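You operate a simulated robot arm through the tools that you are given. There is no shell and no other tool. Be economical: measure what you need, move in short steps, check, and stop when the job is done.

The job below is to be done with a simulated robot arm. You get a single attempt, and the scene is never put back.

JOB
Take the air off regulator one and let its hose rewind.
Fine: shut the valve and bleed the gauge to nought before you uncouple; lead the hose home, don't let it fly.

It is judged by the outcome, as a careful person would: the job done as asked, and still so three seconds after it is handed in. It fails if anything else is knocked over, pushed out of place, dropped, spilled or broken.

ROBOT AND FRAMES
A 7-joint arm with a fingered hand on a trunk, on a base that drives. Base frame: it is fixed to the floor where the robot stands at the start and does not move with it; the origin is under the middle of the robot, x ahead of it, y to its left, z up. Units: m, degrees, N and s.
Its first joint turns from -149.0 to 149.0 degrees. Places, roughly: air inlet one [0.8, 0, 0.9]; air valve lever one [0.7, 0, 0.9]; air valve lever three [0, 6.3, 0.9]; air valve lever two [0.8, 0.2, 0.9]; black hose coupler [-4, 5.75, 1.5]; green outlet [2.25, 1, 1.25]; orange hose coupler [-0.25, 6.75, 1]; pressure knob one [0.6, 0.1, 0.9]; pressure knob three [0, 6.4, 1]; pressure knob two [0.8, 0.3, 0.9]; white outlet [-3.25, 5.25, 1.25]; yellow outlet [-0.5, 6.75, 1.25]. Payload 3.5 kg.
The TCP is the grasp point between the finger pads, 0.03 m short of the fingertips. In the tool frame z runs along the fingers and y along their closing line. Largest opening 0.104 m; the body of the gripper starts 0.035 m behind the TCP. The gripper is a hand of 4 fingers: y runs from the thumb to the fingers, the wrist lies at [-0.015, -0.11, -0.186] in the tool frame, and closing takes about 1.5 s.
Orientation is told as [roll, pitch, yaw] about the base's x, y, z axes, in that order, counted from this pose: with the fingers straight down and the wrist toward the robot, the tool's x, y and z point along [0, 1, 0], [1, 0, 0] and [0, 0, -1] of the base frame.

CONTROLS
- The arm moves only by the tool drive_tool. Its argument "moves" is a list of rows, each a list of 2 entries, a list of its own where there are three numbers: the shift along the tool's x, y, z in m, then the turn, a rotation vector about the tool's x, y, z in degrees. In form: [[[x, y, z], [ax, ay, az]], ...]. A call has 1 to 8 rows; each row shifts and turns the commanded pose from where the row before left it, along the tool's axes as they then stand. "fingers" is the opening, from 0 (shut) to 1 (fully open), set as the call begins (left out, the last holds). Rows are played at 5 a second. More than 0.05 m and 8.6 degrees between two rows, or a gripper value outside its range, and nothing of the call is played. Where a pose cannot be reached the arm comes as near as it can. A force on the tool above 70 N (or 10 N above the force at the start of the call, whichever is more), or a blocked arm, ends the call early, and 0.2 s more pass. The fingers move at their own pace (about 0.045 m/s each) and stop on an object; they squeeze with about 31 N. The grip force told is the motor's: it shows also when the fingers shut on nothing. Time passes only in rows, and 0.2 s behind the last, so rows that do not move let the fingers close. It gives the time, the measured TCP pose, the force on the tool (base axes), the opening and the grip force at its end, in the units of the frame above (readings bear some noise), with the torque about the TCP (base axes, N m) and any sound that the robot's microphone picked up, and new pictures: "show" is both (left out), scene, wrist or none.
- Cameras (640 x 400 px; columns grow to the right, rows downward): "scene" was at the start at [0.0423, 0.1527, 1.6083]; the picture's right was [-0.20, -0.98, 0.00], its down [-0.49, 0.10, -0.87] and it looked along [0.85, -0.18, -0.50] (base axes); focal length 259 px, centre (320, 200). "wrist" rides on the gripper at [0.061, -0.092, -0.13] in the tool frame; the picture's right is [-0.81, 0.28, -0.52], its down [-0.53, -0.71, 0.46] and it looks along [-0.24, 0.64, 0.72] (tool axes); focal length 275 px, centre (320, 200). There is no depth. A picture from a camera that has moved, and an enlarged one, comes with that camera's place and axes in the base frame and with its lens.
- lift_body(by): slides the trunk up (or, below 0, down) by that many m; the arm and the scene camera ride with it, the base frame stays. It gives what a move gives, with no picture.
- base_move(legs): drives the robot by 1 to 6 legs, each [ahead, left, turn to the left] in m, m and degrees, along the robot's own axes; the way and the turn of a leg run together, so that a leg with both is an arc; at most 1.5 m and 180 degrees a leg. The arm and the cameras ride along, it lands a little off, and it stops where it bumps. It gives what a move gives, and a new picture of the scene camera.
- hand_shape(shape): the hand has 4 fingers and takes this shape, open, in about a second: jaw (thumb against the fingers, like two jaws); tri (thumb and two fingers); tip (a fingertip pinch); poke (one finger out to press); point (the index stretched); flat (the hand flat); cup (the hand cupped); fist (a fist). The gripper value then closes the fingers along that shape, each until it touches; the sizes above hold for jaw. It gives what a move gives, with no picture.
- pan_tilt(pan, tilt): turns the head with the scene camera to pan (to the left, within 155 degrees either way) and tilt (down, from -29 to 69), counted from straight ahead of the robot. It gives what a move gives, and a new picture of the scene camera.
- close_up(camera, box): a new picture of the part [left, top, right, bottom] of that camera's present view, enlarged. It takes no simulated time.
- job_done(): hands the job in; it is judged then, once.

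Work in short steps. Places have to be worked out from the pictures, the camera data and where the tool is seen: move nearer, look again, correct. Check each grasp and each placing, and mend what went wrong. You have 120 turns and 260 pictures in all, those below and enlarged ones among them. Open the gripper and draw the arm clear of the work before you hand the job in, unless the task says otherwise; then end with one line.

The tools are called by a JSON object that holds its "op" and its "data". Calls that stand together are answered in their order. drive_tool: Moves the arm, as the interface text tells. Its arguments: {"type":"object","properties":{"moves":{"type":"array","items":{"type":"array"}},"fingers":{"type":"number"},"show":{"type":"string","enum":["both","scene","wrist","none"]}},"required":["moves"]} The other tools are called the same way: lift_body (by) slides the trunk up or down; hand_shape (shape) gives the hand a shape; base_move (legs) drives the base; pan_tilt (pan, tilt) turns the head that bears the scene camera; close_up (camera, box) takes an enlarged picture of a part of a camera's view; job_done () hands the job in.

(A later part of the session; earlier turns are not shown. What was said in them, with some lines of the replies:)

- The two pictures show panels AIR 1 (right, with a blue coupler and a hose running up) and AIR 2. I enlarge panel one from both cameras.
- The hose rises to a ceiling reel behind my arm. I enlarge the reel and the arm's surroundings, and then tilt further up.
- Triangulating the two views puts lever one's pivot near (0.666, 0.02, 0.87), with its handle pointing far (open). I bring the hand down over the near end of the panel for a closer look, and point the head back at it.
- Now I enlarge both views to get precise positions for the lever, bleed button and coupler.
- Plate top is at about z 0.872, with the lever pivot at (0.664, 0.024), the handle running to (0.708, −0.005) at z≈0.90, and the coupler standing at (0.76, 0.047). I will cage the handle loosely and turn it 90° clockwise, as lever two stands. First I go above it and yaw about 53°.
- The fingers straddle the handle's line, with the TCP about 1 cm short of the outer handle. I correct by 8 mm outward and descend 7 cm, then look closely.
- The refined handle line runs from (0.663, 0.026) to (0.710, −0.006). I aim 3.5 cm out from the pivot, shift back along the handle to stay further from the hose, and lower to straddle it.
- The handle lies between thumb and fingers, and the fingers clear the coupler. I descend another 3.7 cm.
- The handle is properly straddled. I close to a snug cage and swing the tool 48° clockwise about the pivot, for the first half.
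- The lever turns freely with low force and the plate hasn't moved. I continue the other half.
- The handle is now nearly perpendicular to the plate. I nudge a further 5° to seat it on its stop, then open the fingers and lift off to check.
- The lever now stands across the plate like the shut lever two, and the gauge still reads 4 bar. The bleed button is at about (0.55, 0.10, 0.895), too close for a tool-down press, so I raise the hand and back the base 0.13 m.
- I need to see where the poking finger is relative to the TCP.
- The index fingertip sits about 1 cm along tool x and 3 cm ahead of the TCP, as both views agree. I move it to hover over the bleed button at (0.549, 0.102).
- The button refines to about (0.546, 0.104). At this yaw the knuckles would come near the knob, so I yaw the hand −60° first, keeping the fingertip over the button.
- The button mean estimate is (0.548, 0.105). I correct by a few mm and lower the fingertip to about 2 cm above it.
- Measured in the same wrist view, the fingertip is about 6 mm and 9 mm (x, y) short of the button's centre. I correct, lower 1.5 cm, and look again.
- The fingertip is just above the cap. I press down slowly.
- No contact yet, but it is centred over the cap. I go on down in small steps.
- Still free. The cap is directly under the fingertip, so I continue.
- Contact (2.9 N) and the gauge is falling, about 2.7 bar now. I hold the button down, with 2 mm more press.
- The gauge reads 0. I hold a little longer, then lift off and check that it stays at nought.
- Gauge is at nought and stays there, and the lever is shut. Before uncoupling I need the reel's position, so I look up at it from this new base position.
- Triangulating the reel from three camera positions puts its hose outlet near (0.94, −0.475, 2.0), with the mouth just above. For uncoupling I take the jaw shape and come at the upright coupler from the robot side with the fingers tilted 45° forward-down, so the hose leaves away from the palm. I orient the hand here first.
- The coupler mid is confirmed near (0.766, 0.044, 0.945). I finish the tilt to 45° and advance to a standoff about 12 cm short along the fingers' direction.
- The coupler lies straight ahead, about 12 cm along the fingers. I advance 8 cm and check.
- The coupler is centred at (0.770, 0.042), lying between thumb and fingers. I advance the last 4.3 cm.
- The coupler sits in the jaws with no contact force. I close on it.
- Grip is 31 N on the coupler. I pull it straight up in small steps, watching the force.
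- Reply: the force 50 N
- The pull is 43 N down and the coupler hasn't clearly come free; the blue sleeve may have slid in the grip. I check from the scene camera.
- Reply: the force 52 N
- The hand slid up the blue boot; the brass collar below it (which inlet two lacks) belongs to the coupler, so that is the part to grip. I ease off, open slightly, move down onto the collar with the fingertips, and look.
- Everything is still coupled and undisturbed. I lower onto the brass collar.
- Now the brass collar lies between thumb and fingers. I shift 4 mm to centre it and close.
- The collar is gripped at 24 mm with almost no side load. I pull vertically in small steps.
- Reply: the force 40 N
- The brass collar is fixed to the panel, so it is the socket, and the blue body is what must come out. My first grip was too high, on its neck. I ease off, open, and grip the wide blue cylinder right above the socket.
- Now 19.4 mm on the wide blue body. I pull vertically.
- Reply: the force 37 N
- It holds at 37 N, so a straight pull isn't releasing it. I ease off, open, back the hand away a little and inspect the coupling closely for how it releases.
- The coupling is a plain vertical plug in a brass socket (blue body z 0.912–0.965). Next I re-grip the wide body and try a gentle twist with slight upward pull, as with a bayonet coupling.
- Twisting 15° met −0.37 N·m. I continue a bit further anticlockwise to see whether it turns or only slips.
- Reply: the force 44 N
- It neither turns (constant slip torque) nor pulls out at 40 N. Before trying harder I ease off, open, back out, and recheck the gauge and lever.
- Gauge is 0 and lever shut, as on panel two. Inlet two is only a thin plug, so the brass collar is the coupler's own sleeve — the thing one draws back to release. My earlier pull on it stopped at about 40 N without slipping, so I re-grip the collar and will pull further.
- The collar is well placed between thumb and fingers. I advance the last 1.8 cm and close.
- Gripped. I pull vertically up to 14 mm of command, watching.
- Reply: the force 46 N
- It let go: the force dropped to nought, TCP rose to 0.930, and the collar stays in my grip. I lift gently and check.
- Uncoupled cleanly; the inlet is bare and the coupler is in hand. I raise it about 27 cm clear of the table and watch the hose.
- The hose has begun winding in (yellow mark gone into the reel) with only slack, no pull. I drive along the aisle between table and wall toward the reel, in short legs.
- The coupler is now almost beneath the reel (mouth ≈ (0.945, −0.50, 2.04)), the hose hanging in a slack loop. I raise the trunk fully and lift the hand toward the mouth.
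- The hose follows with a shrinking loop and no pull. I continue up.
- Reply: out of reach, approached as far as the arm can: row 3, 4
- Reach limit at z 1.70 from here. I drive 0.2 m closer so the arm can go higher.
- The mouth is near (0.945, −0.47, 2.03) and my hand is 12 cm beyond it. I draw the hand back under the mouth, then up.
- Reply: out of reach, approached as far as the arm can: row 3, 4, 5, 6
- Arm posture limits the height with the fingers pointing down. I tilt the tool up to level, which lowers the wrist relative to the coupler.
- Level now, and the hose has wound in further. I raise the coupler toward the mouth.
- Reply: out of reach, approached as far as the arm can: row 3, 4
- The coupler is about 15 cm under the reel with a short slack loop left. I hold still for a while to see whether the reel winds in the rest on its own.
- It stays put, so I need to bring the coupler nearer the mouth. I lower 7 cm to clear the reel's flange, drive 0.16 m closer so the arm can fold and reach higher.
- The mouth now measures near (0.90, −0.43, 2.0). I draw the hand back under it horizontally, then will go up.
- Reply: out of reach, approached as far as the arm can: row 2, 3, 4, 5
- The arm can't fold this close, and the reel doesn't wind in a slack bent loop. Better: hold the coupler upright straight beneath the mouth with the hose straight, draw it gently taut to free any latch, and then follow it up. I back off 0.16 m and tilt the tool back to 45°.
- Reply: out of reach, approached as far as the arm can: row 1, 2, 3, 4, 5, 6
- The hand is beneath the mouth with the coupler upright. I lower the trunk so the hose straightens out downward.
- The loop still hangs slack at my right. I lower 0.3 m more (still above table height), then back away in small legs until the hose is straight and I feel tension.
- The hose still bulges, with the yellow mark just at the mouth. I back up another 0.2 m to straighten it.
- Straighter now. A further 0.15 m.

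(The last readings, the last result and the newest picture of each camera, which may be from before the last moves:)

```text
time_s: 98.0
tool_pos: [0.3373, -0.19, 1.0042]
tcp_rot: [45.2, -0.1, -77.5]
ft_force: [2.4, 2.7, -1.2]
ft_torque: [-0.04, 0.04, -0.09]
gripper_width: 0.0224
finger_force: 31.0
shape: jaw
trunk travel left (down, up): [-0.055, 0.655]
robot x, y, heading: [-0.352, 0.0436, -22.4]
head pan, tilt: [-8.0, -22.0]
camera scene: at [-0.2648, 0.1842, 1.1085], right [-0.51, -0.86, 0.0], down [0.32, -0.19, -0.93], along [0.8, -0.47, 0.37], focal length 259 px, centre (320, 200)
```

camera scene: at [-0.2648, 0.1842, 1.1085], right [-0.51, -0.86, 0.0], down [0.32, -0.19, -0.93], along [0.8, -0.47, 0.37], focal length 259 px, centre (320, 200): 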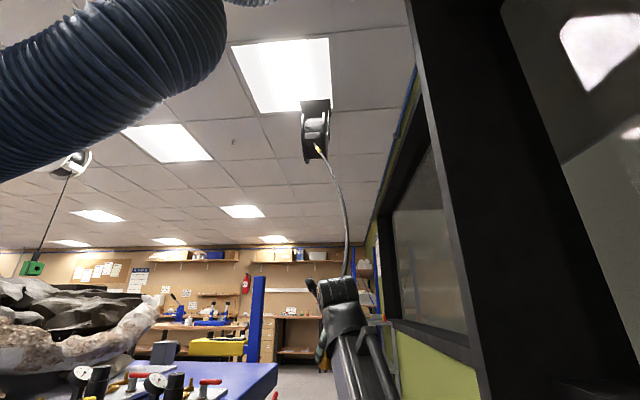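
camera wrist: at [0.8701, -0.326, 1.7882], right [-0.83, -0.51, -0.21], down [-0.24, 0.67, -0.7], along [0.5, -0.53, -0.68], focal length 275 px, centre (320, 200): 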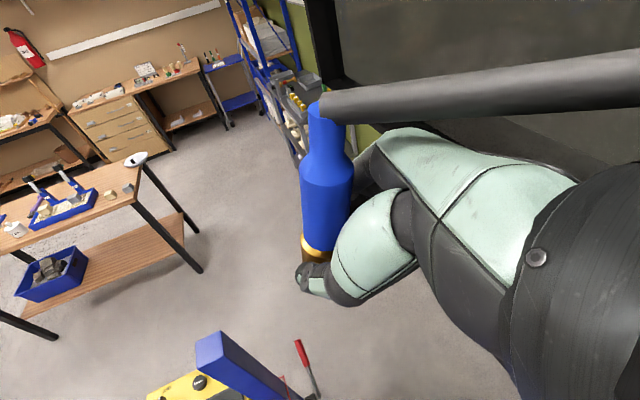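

The base turned slightly, so it probably brushed something behind; I won't back further. I pull the last bit by lowering the hand instead.

{"op": "drive_tool", "data": {"moves": [[[-0.03, 0, 0.03], [0, 0, 0]], [[-0.03, 0, 0.03], [0, 0, 0]], [[0, 0, 0], [0, 0, 0]]], "show": "scene"}}

{"op": "drive_tool", "data": {"moves": [[[-0.03, 0, 0.03], [0, 0, 0]], [[-0.03, 0, 0.03], [0, 0, 0]], [[0, 0, 0], [0, 0, 0]]], "show": "scene"}}

```text
time_s: 98.8
tool_pos: [0.3377, -0.1882, 0.9184]
tcp_rot: [45.2, -0.1, -77.5]
ft_force: [1.8, -0.8, 1.6]
ft_torque: [0.0, 0.13, 0.04]
gripper_width: 0.0228
finger_force: 31.3
shape: jaw
trunk travel left (down, up): [-0.055, 0.655]
robot x, y, heading: [-0.3517, 0.0446, -22.3]
head pan, tilt: [-8.0, -22.0]
camera scene: at [-0.265, 0.1843, 1.1085], right [-0.51, -0.86, 0.0], down [0.32, -0.19, -0.93], along [0.8, -0.47, 0.37], focal length 259 px, centre (320, 200)
```

scene: 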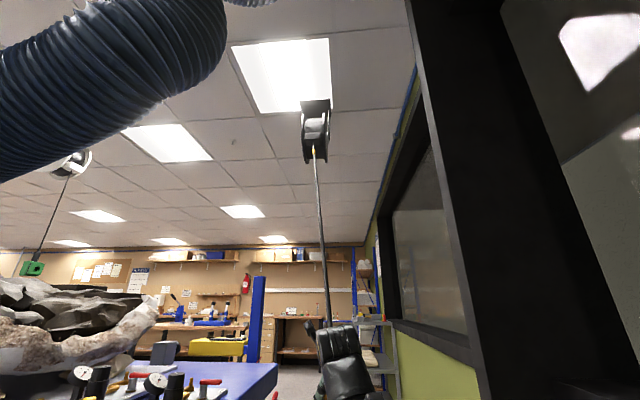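

```text
time_s: 99.6
tool_pos: [0.3386, -0.1897, 0.8314]
tcp_rot: [45.2, -0.2, -77.6]
ft_force: [3.6, -1.9, 7.7]
ft_torque: [-0.05, 0.25, 0.06]
gripper_width: 0.0229
finger_force: 31.1
shape: jaw
trunk travel left (down, up): [-0.055, 0.655]
robot x, y, heading: [-0.3495, 0.045, -22.4]
head pan, tilt: [-8.0, -22.0]
camera scene: at [-0.2652, 0.1844, 1.1085], right [-0.51, -0.86, 0.0], down [0.32, -0.19, -0.93], along [0.8, -0.47, 0.37], focal length 259 px, centre (320, 200)
```

scene: 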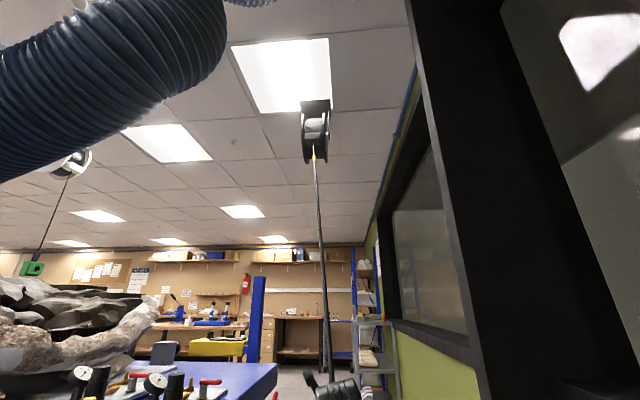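

Now the hose is straight with about 8.7 N of tension toward the mouth. I pull 4 cm more to trip any latch, and hold to see.

{"op": "drive_tool", "data": {"moves": [[[-0.014, 0, 0.014], [0, 0, 0]], [[-0.014, 0, 0.014], [0, 0, 0]], [[0, 0, 0], [0, 0, 0]], [[0, 0, 0], [0, 0, 0]]], "show": "none"}}

{"op": "close_up", "data": {"camera": "scene", "box": [280, 80, 360, 200]}}

```text
time_s: 100.6
tool_pos: [0.3367, -0.1888, 0.7944]
tcp_rot: [45.2, 0.0, -77.6]
ft_force: [4.3, -1.5, 6.8]
ft_torque: [-0.09, 0.26, 0.05]
gripper_width: 0.0228
finger_force: 30.9
shape: jaw
trunk travel left (down, up): [-0.055, 0.655]
robot x, y, heading: [-0.3525, 0.0473, -22.2]
head pan, tilt: [-8.0, -22.0]
```

```text
3.33 times, centred on (320, 140) of scene
camera zoom: at [-0.2653, 0.1844, 1.1085], right [-0.51, -0.86, 0.0], down [0.32, -0.19, -0.93], along [0.8, -0.47, 0.37], focal length 862 px, centre (320, 400)
```

zoom: 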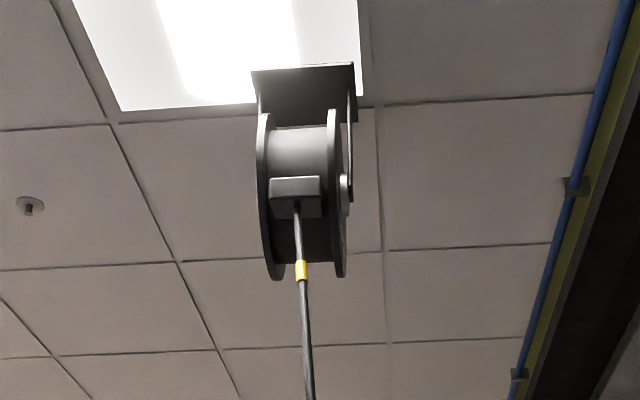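

The reel gives at a steady ~8 N and has paid out a little. Now I ease back upward 8 cm and see whether it winds in under tension.

{"op": "drive_tool", "data": {"moves": [[[0.014, 0, -0.014], [0, 0, 0]], [[0.014, 0, -0.014], [0, 0, 0]], [[0.014, 0, -0.014], [0, 0, 0]], [[0.014, 0, -0.014], [0, 0, 0]], [[0, 0, 0], [0, 0, 0]]], "show": "none"}}

{"op": "close_up", "data": {"camera": "scene", "box": [260, 80, 400, 400]}}

```text
time_s: 101.8
tool_pos: [0.3361, -0.1889, 0.8746]
tcp_rot: [45.2, -0.1, -77.5]
ft_force: [2.6, -0.5, 3.4]
ft_torque: [-0.02, 0.12, 0.04]
gripper_width: 0.0222
finger_force: 31.5
shape: jaw
trunk travel left (down, up): [-0.055, 0.655]
robot x, y, heading: [-0.3502, 0.0457, -22.3]
head pan, tilt: [-8.0, -22.0]
```

```text
1.25 times, centred on (330, 240) of scene
camera zoom: at [-0.2651, 0.1843, 1.1085], right [-0.51, -0.86, 0.0], down [0.32, -0.19, -0.93], along [0.8, -0.47, 0.37], focal length 323 px, centre (308, 150)
```

zoom: 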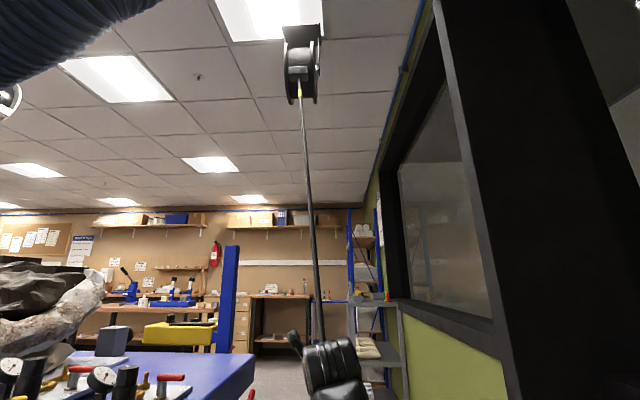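

It is still straight with 4 N. I wait a second and compare the yellow mark.

{"op": "drive_tool", "data": {"moves": [[[0, 0, 0], [0, 0, 0]], [[0, 0, 0], [0, 0, 0]], [[0, 0, 0], [0, 0, 0]], [[0, 0, 0], [0, 0, 0]], [[0, 0, 0], [0, 0, 0]]], "show": "none"}}

{"op": "close_up", "data": {"camera": "scene", "box": [280, 80, 360, 200]}}

```text
time_s: 103.0
tool_pos: [0.3362, -0.1881, 0.8749]
tcp_rot: [45.3, -0.1, -77.6]
ft_force: [2.8, -1.4, 3.4]
ft_torque: [-0.03, 0.2, 0.05]
gripper_width: 0.0226
finger_force: 30.6
shape: jaw
trunk travel left (down, up): [-0.055, 0.655]
robot x, y, heading: [-0.3506, 0.0446, -22.5]
head pan, tilt: [-8.0, -22.0]
```

```text
3.33 times, centred on (320, 140) of scene
camera zoom: at [-0.2651, 0.1843, 1.1085], right [-0.51, -0.86, 0.0], down [0.32, -0.19, -0.93], along [0.8, -0.47, 0.37], focal length 862 px, centre (320, 400)
```

zoom: 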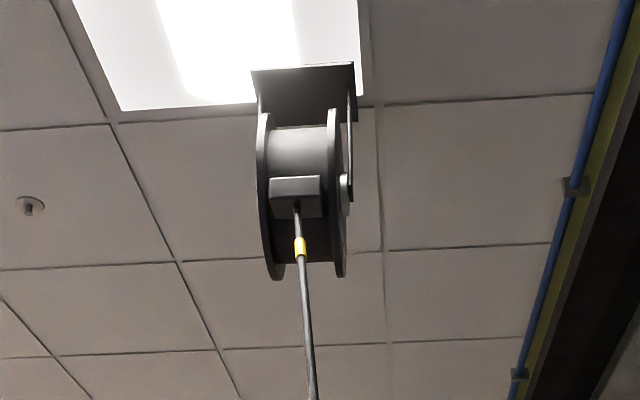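

The mark has moved in by about 4 cm — it winds in under tension. I raise further with the trunk slowly and check it stays taut.

{"op": "lift_body", "data": {"by": 0.15}}

{"op": "pan_tilt", "data": {"pan": -8, "tilt": -15}}

```text
time_s: 104.8
tool_pos: [0.3368, -0.1892, 1.0249]
tcp_rot: [45.2, -0.1, -77.5]
ft_force: [2.2, 0.2, 4.5]
ft_torque: [0.02, 0.19, 0.05]
gripper_width: 0.0228
finger_force: 31.1
shape: jaw
trunk travel left (down, up): [-0.205, 0.505]
robot x, y, heading: [-0.3515, 0.0457, -22.6]
head pan, tilt: [-8.0, -22.0]
```

```text
time_s: 105.4
tool_pos: [0.3367, -0.1896, 1.0249]
tcp_rot: [45.2, -0.1, -77.5]
ft_force: [3.1, -1.3, 3.4]
ft_torque: [-0.01, 0.19, 0.05]
gripper_width: 0.0227
finger_force: 30.7
shape: jaw
trunk travel left (down, up): [-0.205, 0.505]
robot x, y, heading: [-0.3517, 0.0469, -22.4]
head pan, tilt: [-8.0, -15.0]
camera scene: at [-0.2595, 0.1811, 1.249], right [-0.51, -0.86, 0.0], down [0.22, -0.13, -0.97], along [0.83, -0.49, 0.26], focal length 259 px, centre (320, 200)
```

scene: 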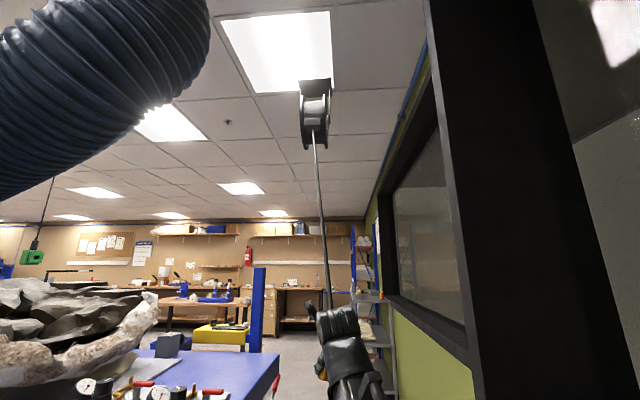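

The tug freed it: the hose now stays taut (~4.5 N) and the yellow mark has wound inside. I keep leading it home without ever slackening: trunk up first, then drive toward the reel.

{"op": "lift_body", "data": {"by": 0.3}}

{"op": "base_move", "data": {"legs": [[0.3, 0, 0]]}}

```text
time_s: 108.4
tool_pos: [0.3376, -0.1887, 1.325]
tcp_rot: [45.2, -0.1, -77.6]
ft_force: [3.7, -1.5, 1.9]
ft_torque: [0.0, 0.26, 0.09]
gripper_width: 0.0226
finger_force: 31.1
shape: jaw
trunk travel left (down, up): [-0.505, 0.205]
robot x, y, heading: [-0.3513, 0.0458, -22.3]
head pan, tilt: [-8.0, -15.0]
```

```text
time_s: 110.5
tool_pos: [0.6173, -0.305, 1.3247]
tcp_rot: [45.1, 0.1, -77.5]
ft_force: [2.4, -1.2, 4.2]
ft_torque: [0.0, 0.15, 0.02]
gripper_width: 0.0224
finger_force: 30.7
shape: jaw
trunk travel left (down, up): [-0.505, 0.205]
robot x, y, heading: [-0.0692, -0.072, -22.4]
head pan, tilt: [-8.0, -15.0]
camera scene: at [0.0212, 0.0653, 1.549], right [-0.51, -0.86, 0.0], down [0.22, -0.13, -0.97], along [0.83, -0.49, 0.26], focal length 259 px, centre (320, 200)
```

scene: 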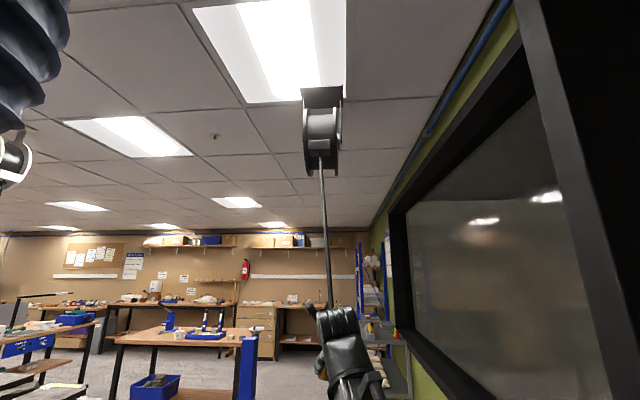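

Still straight and taut. The pull direction points to a mouth around (0.95, −0.47, 2.02). Trunk up fully, then 0.22 m more forward.

{"op": "lift_body", "data": {"by": 0.2}}

{"op": "base_move", "data": {"legs": [[0.22, 0, 0]]}}

{"op": "pan_tilt", "data": {"pan": -8, "tilt": -22}}

```text
time_s: 112.7
tool_pos: [0.617, -0.3035, 1.5238]
tcp_rot: [45.1, 0.0, -77.5]
ft_force: [0.5, -0.1, -0.5]
ft_torque: [-0.02, -0.03, -0.04]
gripper_width: 0.0228
finger_force: 31.3
shape: jaw
trunk travel left (down, up): [-0.705, 0.005]
robot x, y, heading: [-0.072, -0.0689, -22.4]
head pan, tilt: [-8.0, -15.0]
```

```text
time_s: 114.3
tool_pos: [0.8159, -0.3875, 1.5252]
tcp_rot: [45.1, -0.1, -77.7]
ft_force: [-0.1, -0.2, -1.1]
ft_torque: [0.02, 0.01, 0.05]
gripper_width: 0.0229
finger_force: 30.9
shape: jaw
trunk travel left (down, up): [-0.705, 0.005]
robot x, y, heading: [0.1233, -0.1503, -22.5]
head pan, tilt: [-8.0, -15.0]
camera scene: at [0.2199, -0.017, 1.7489], right [-0.51, -0.86, 0.0], down [0.22, -0.13, -0.97], along [0.83, -0.49, 0.26], focal length 259 px, centre (320, 200)
```

scene: 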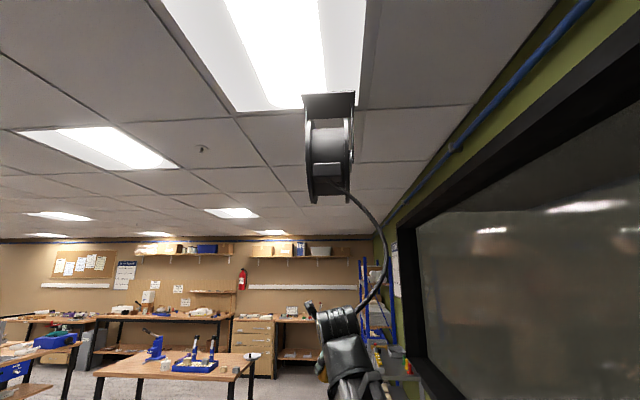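

```text
time_s: 115.0
tool_pos: [0.8131, -0.3868, 1.5252]
tcp_rot: [45.2, -0.1, -77.6]
ft_force: [0.1, 0.4, -0.2]
ft_torque: [0.0, 0.04, 0.01]
gripper_width: 0.023
finger_force: 30.9
shape: jaw
trunk travel left (down, up): [-0.705, 0.005]
robot x, y, heading: [0.1262, -0.1487, -22.6]
head pan, tilt: [-8.0, -22.0]
camera scene: at [0.2129, -0.0131, 1.7584], right [-0.51, -0.86, 0.0], down [0.32, -0.19, -0.93], along [0.8, -0.47, 0.37], focal length 259 px, centre (320, 200)
```

scene: 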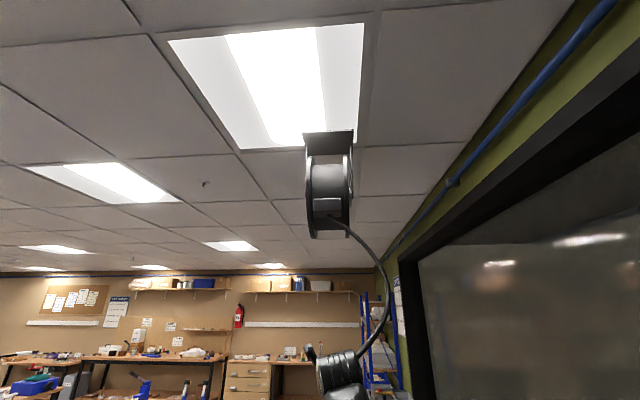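

Tension fell to nought between 0.70 and 0.55 m of free hose, so the reel may have wound to its end stop (the other outlets also hang at about z 1.25). I bring the coupler straight beneath the mouth and lower until the hose is just straight, to test this.

{"op": "base_move", "data": {"legs": [[0.14, -0.015, 0]]}}

{"op": "lift_body", "data": {"by": -0.12}}

{"op": "pan_tilt", "data": {"pan": -8, "tilt": -15}}

```text
time_s: 116.3
tool_pos: [0.94, -0.4589, 1.5236]
tcp_rot: [45.1, 0.1, -77.7]
ft_force: [0.7, -0.5, -1.5]
ft_torque: [0.02, 0.01, 0.07]
gripper_width: 0.0228
finger_force: 30.6
shape: jaw
trunk travel left (down, up): [-0.705, 0.005]
robot x, y, heading: [0.2513, -0.22, -22.5]
head pan, tilt: [-8.0, -22.0]
camera scene: at [0.339, -0.0827, 1.7584], right [-0.51, -0.86, 0.0], down [0.32, -0.19, -0.93], along [0.8, -0.47, 0.37], focal length 259 px, centre (320, 200)
```

scene: 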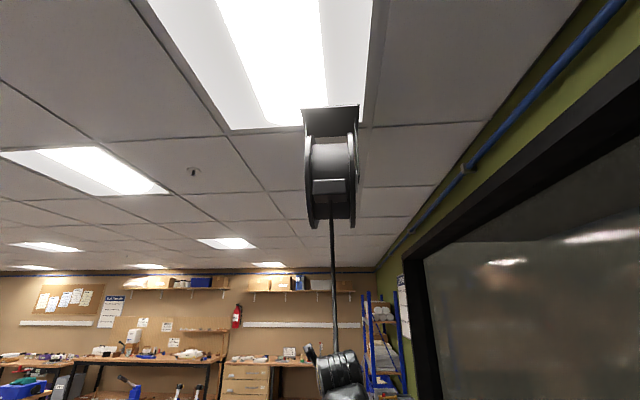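

```text
time_s: 117.8
tool_pos: [0.9384, -0.4577, 1.4053]
tcp_rot: [45.2, -0.1, -77.7]
ft_force: [0.3, 0.2, -2.0]
ft_torque: [0.04, 0.02, 0.03]
gripper_width: 0.023
finger_force: 30.6
shape: jaw
trunk travel left (down, up): [-0.585, 0.125]
robot x, y, heading: [0.2539, -0.2167, -22.4]
head pan, tilt: [-8.0, -22.0]
```

```text
time_s: 118.5
tool_pos: [0.9389, -0.4587, 1.4057]
tcp_rot: [45.1, -0.1, -77.8]
ft_force: [-0.7, 0.7, -0.5]
ft_torque: [0.02, 0.02, 0.01]
gripper_width: 0.0228
finger_force: 31.0
shape: jaw
trunk travel left (down, up): [-0.585, 0.125]
robot x, y, heading: [0.2521, -0.2215, -22.7]
head pan, tilt: [-8.0, -15.0]
camera scene: at [0.3427, -0.085, 1.629], right [-0.51, -0.86, 0.0], down [0.22, -0.13, -0.97], along [0.83, -0.49, 0.26], focal length 259 px, centre (320, 200)
```

scene: 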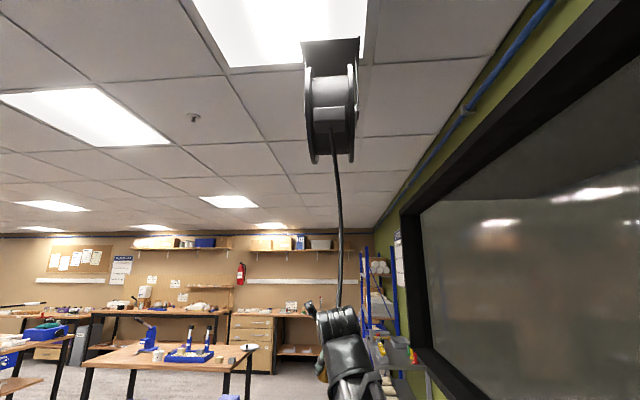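

The hose hangs nearly straight, with no tension yet. I lower 6 cm more.

{"op": "lift_body", "data": {"by": -0.06}}

{"op": "lift_body", "data": {"by": -0.05}}

{"op": "pan_tilt", "data": {"pan": -8, "tilt": -14}}

```text
time_s: 119.5
tool_pos: [0.9385, -0.4559, 1.3447]
tcp_rot: [45.2, -0.1, -77.6]
ft_force: [-0.1, 0.0, -0.8]
ft_torque: [0.02, 0.01, -0.01]
gripper_width: 0.0229
finger_force: 30.5
shape: jaw
trunk travel left (down, up): [-0.525, 0.185]
robot x, y, heading: [0.2477, -0.2155, -22.3]
head pan, tilt: [-8.0, -15.0]
```

```text
time_s: 120.4
tool_pos: [0.9377, -0.4571, 1.2954]
tcp_rot: [45.2, -0.1, -77.7]
ft_force: [0.8, 0.3, 7.6]
ft_torque: [-0.18, -0.02, -0.04]
gripper_width: 0.023
finger_force: 30.4
shape: jaw
trunk travel left (down, up): [-0.475, 0.235]
robot x, y, heading: [0.2505, -0.2163, -22.8]
head pan, tilt: [-8.0, -15.0]
```

```text
time_s: 121.0
tool_pos: [0.9375, -0.457, 1.295]
tcp_rot: [45.2, -0.2, -77.7]
ft_force: [0.7, 0.6, 8.1]
ft_torque: [-0.15, 0.02, -0.01]
gripper_width: 0.0232
finger_force: 31.5
shape: jaw
trunk travel left (down, up): [-0.475, 0.235]
robot x, y, heading: [0.2492, -0.2142, -22.9]
head pan, tilt: [-8.0, -14.0]
camera scene: at [0.3426, -0.0852, 1.5176], right [-0.51, -0.86, 0.0], down [0.21, -0.12, -0.97], along [0.84, -0.49, 0.24], focal length 259 px, centre (320, 200)
```

scene: 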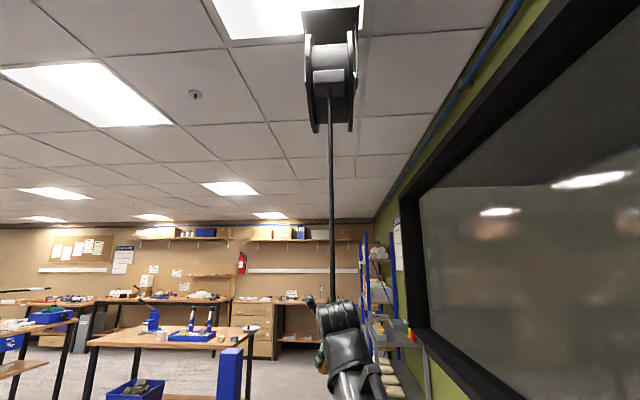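

Taut at TCP 1.295 with 8 N straight up, so I'm right beneath the mouth. Now I raise slowly again and see whether it winds in past the former slack point.

{"op": "lift_body", "data": {"by": 0.03}}

{"op": "lift_body", "data": {"by": 0.06}}

{"op": "lift_body", "data": {"by": 0.06}}

{"op": "pan_tilt", "data": {"pan": -8, "tilt": -15}}

```text
time_s: 121.8
tool_pos: [0.9379, -0.456, 1.324]
tcp_rot: [45.2, -0.1, -77.7]
ft_force: [0.2, 0.6, 4.6]
ft_torque: [-0.05, 0.05, -0.02]
gripper_width: 0.0231
finger_force: 30.7
shape: jaw
trunk travel left (down, up): [-0.505, 0.205]
robot x, y, heading: [0.2466, -0.215, -22.6]
head pan, tilt: [-8.0, -14.0]
```

```text
time_s: 122.8
tool_pos: [0.9391, -0.457, 1.385]
tcp_rot: [45.3, -0.1, -77.7]
ft_force: [-0.1, -0.2, -1.0]
ft_torque: [0.03, 0.01, 0.0]
gripper_width: 0.0231
finger_force: 30.9
shape: jaw
trunk travel left (down, up): [-0.565, 0.145]
robot x, y, heading: [0.2487, -0.221, -22.8]
head pan, tilt: [-8.0, -14.0]
```

```text
time_s: 123.8
tool_pos: [0.938, -0.4557, 1.4448]
tcp_rot: [45.1, -0.2, -77.7]
ft_force: [-0.4, 0.7, -1.2]
ft_torque: [-0.01, -0.03, 0.03]
gripper_width: 0.0228
finger_force: 30.8
shape: jaw
trunk travel left (down, up): [-0.625, 0.085]
robot x, y, heading: [0.2512, -0.22, -22.3]
head pan, tilt: [-8.0, -14.0]
```

```text
time_s: 124.4
tool_pos: [0.9391, -0.4564, 1.4438]
tcp_rot: [45.3, -0.1, -77.7]
ft_force: [-0.3, -0.4, -0.7]
ft_torque: [-0.01, -0.02, 0.04]
gripper_width: 0.023
finger_force: 30.5
shape: jaw
trunk travel left (down, up): [-0.625, 0.085]
robot x, y, heading: [0.2503, -0.2209, -22.7]
head pan, tilt: [-8.0, -15.0]
camera scene: at [0.3427, -0.0851, 1.669], right [-0.51, -0.86, 0.0], down [0.22, -0.13, -0.97], along [0.83, -0.49, 0.26], focal length 259 px, centre (320, 200)
```

scene: 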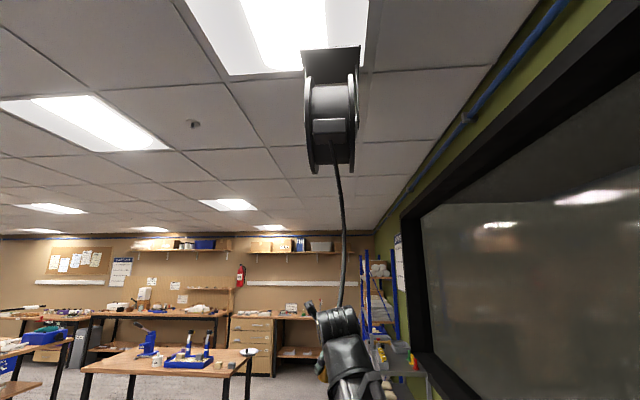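

The slack point is the same as before (TCP ≈1.34), so the hose is fully rewound to its stop, its end hanging about 0.6 m below the reel. I lower to just that height, so that it doesn't move when I let go.

{"op": "lift_body", "data": {"by": -0.09}}

{"op": "lift_body", "data": {"by": -0.012}}

{"op": "drive_tool", "data": {"moves": [[[0, 0, 0], [0, 0, 0]], [[0, 0, 0], [0, 0, 0]], [[0, 0, 0], [0, 0, 0]]], "show": "both"}}

```text
time_s: 125.7
tool_pos: [0.9383, -0.4574, 1.3547]
tcp_rot: [45.2, -0.2, -77.7]
ft_force: [-0.1, -0.8, -1.4]
ft_torque: [-0.02, -0.02, 0.01]
gripper_width: 0.023
finger_force: 30.7
shape: jaw
trunk travel left (down, up): [-0.535, 0.175]
robot x, y, heading: [0.2509, -0.2204, -22.6]
head pan, tilt: [-8.0, -15.0]
```

```text
time_s: 126.3
tool_pos: [0.938, -0.4581, 1.343]
tcp_rot: [45.2, -0.1, -77.7]
ft_force: [0.7, 0.4, -0.4]
ft_torque: [0.01, 0.03, -0.01]
gripper_width: 0.023
finger_force: 30.9
shape: jaw
trunk travel left (down, up): [-0.523, 0.187]
robot x, y, heading: [0.2467, -0.2186, -22.4]
head pan, tilt: [-8.0, -15.0]
```

```text
time_s: 127.1
tool_pos: [0.9384, -0.4566, 1.3422]
tcp_rot: [45.1, -0.1, -77.8]
ft_force: [0.1, 0.0, -1.5]
ft_torque: [0.0, 0.0, 0.02]
gripper_width: 0.0229
finger_force: 31.0
shape: jaw
trunk travel left (down, up): [-0.523, 0.187]
robot x, y, heading: [0.2515, -0.2182, -22.5]
head pan, tilt: [-8.0, -15.0]
camera scene: at [0.3427, -0.085, 1.567], right [-0.51, -0.86, 0.0], down [0.22, -0.13, -0.97], along [0.83, -0.49, 0.26], focal length 259 px, centre (320, 200)
camera wrist: at [0.8706, -0.3777, 1.4772], right [-0.86, -0.47, -0.21], down [-0.2, 0.68, -0.7], along [0.47, -0.56, -0.68], focal length 275 px, centre (320, 200)
```

scene: 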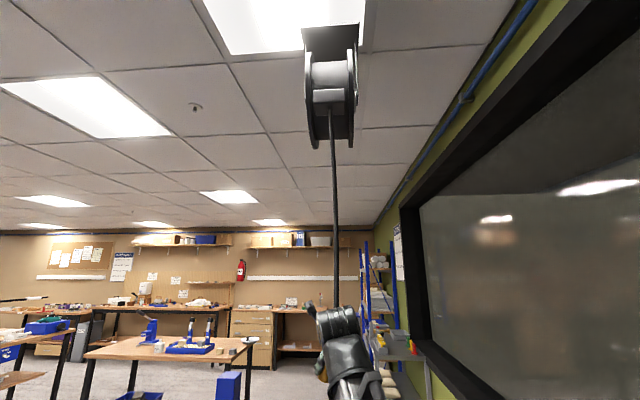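
wrist: 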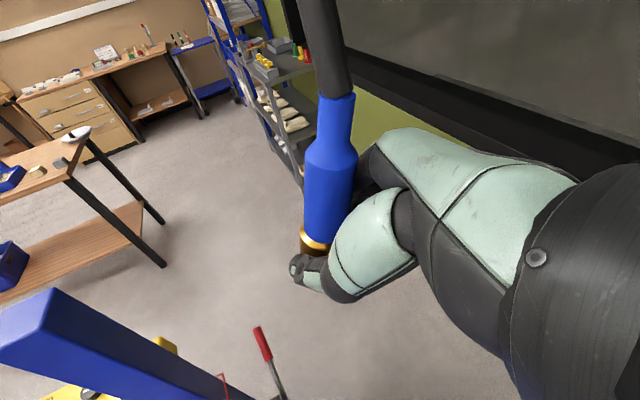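

The hose hangs straight, with no tension either way. I open the fingers in place.

{"op": "drive_tool", "data": {"moves": [[[0, 0, 0], [0, 0, 0]], [[0, 0, 0], [0, 0, 0]], [[0, 0, 0], [0, 0, 0]], [[0, 0, 0], [0, 0, 0]]], "fingers": 0.6, "show": "wrist"}}

```text
time_s: 128.1
tool_pos: [0.9384, -0.4568, 1.3433]
tcp_rot: [45.2, -0.1, -77.7]
ft_force: [-0.1, -0.7, 0.2]
ft_torque: [-0.01, 0.01, -0.01]
gripper_width: 0.0618
finger_force: 0.1
shape: jaw
trunk travel left (down, up): [-0.523, 0.187]
robot x, y, heading: [0.2506, -0.2241, -22.2]
head pan, tilt: [-8.0, -15.0]
camera wrist: at [0.8705, -0.3777, 1.4773], right [-0.86, -0.47, -0.21], down [-0.2, 0.68, -0.7], along [0.47, -0.56, -0.68], focal length 275 px, centre (320, 200)
```

wrist: 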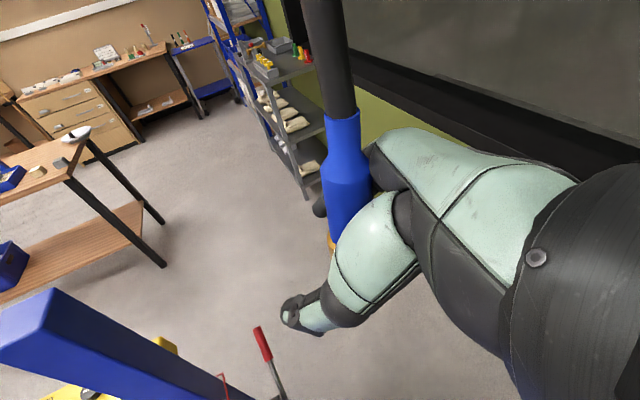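

The coupler hangs free, a bit nearer the fingers. I shift the hand 1 cm to centre it and draw straight back horizontally.

{"op": "drive_tool", "data": {"moves": [[[0, 0.01, 0], [0, 0, 0]], [[-0.012, 0, -0.012], [0, 0, 0]], [[-0.02, 0, -0.02], [0, 0, 0]], [[-0.02, 0, -0.02], [0, 0, 0]], [[-0.02, 0, -0.02], [0, 0, 0]], [[-0.02, 0, -0.02], [0, 0, 0]]], "fingers": 0.7, "show": "both"}}

```text
time_s: 129.5
tool_pos: [0.812, -0.4935, 1.3417]
tcp_rot: [45.1, -0.1, -77.6]
ft_force: [-0.7, 0.0, 0.7]
ft_torque: [0.0, -0.04, 0.02]
gripper_width: 0.0722
finger_force: 0.0
shape: jaw
trunk travel left (down, up): [-0.523, 0.187]
robot x, y, heading: [0.2485, -0.2188, -22.6]
head pan, tilt: [-8.0, -15.0]
camera scene: at [0.3424, -0.085, 1.567], right [-0.51, -0.86, 0.0], down [0.22, -0.13, -0.97], along [0.83, -0.49, 0.26], focal length 259 px, centre (320, 200)
camera wrist: at [0.744, -0.4156, 1.4766], right [-0.86, -0.47, -0.21], down [-0.2, 0.68, -0.7], along [0.47, -0.56, -0.68], focal length 275 px, centre (320, 200)
```

scene: 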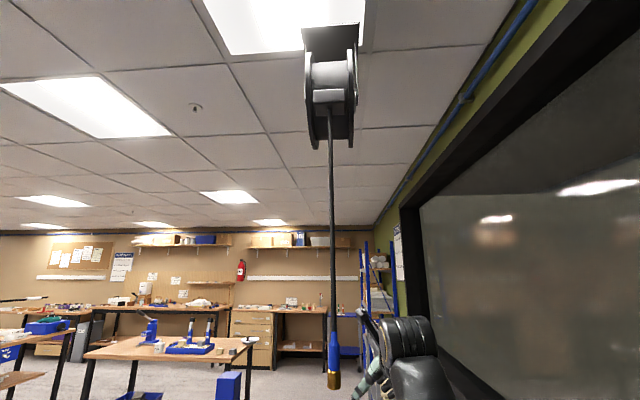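
wrist: 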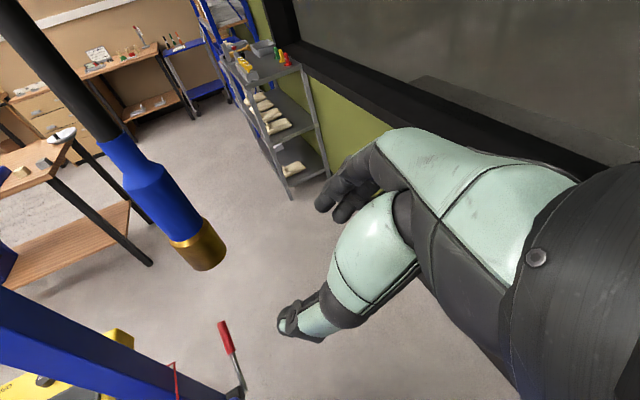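

The coupler hangs still below the reel and the hand is clear. I back the robot off 0.3 m and check both the hose and the panel.

{"op": "base_move", "data": {"legs": [[-0.3, 0, 0]]}}

{"op": "pan_tilt", "data": {"pan": 20, "tilt": 40}}

{"op": "pan_tilt", "data": {"pan": -10, "tilt": 0}}

```text
time_s: 131.5
tool_pos: [0.5324, -0.379, 1.3421]
tcp_rot: [45.2, -0.2, -77.7]
ft_force: [0.1, 0.6, 1.0]
ft_torque: [0.03, 0.0, -0.01]
gripper_width: 0.0726
finger_force: 0.0
shape: jaw
trunk travel left (down, up): [-0.523, 0.187]
robot x, y, heading: [-0.0254, -0.1032, -22.6]
head pan, tilt: [-8.0, -15.0]
camera scene: at [0.0627, 0.0314, 1.567], right [-0.51, -0.86, 0.0], down [0.22, -0.13, -0.97], along [0.83, -0.49, 0.26], focal length 259 px, centre (320, 200)
```

scene: 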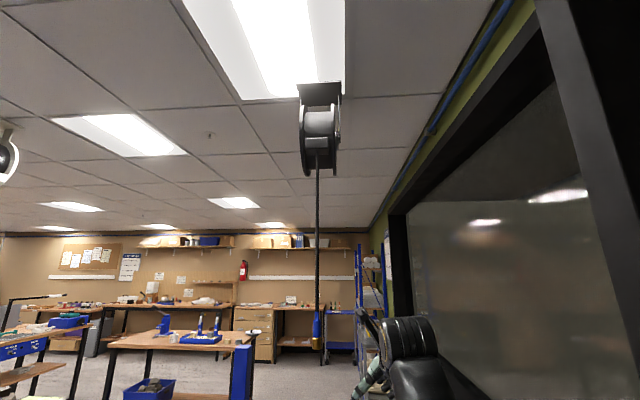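

```text
time_s: 132.8
tool_pos: [0.5325, -0.3779, 1.3417]
tcp_rot: [45.2, 0.0, -77.7]
ft_force: [0.0, 0.9, 0.6]
ft_torque: [0.02, 0.01, 0.01]
gripper_width: 0.0724
finger_force: 0.0
shape: jaw
trunk travel left (down, up): [-0.523, 0.187]
robot x, y, heading: [-0.0285, -0.1042, -22.8]
head pan, tilt: [20.0, 40.0]
camera scene: at [0.0788, 0.0683, 1.4809], right [-0.05, -1.0, 0.0], down [-0.64, 0.03, -0.77], along [0.77, -0.03, -0.64], focal length 259 px, centre (320, 200)
```

scene: 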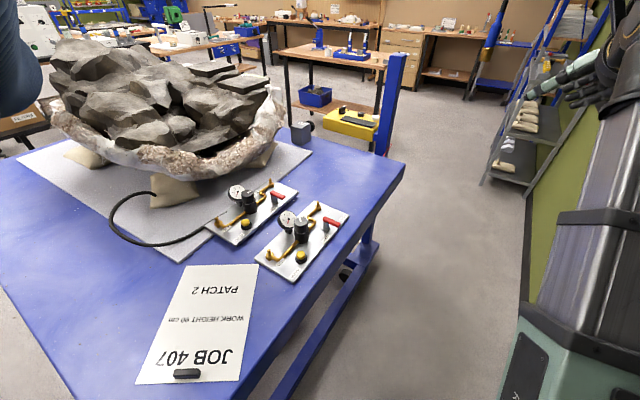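

```text
time_s: 133.8
tool_pos: [0.5322, -0.3781, 1.3423]
tcp_rot: [45.2, 0.0, -77.6]
ft_force: [0.8, 0.6, -0.4]
ft_torque: [-0.02, -0.01, 0.03]
gripper_width: 0.0723
finger_force: 0.0
shape: jaw
trunk travel left (down, up): [-0.523, 0.187]
robot x, y, heading: [-0.031, -0.1052, -22.8]
head pan, tilt: [-10.0, 0.0]
camera scene: at [0.0697, 0.0237, 1.5445], right [-0.54, -0.84, 0.0], down [0.0, 0.0, -1.0], along [0.84, -0.54, 0.0], focal length 259 px, centre (320, 200)
```

scene: 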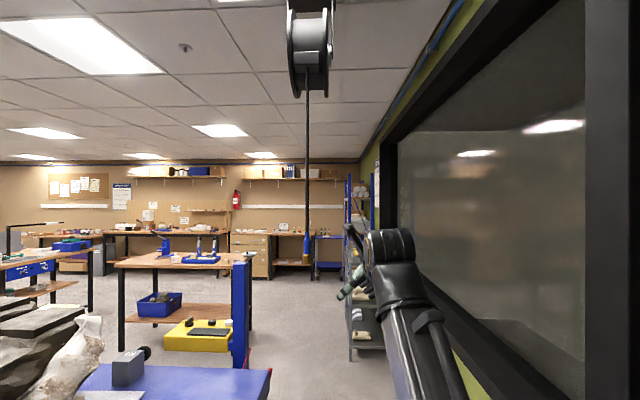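

The hose hangs straight and still at its stop, panel one is shut with nothing coupled, and the table is otherwise undisturbed. I hand the job in.

{"op": "job_done", "data": {}}

```text
The job is handed in.
```

Regulator one's valve is shut, its gauge is bled to 0, and the hose is uncoupled. I led the hose by hand up to the reel's stop, and it now hangs still about 0.6 m below the reel.
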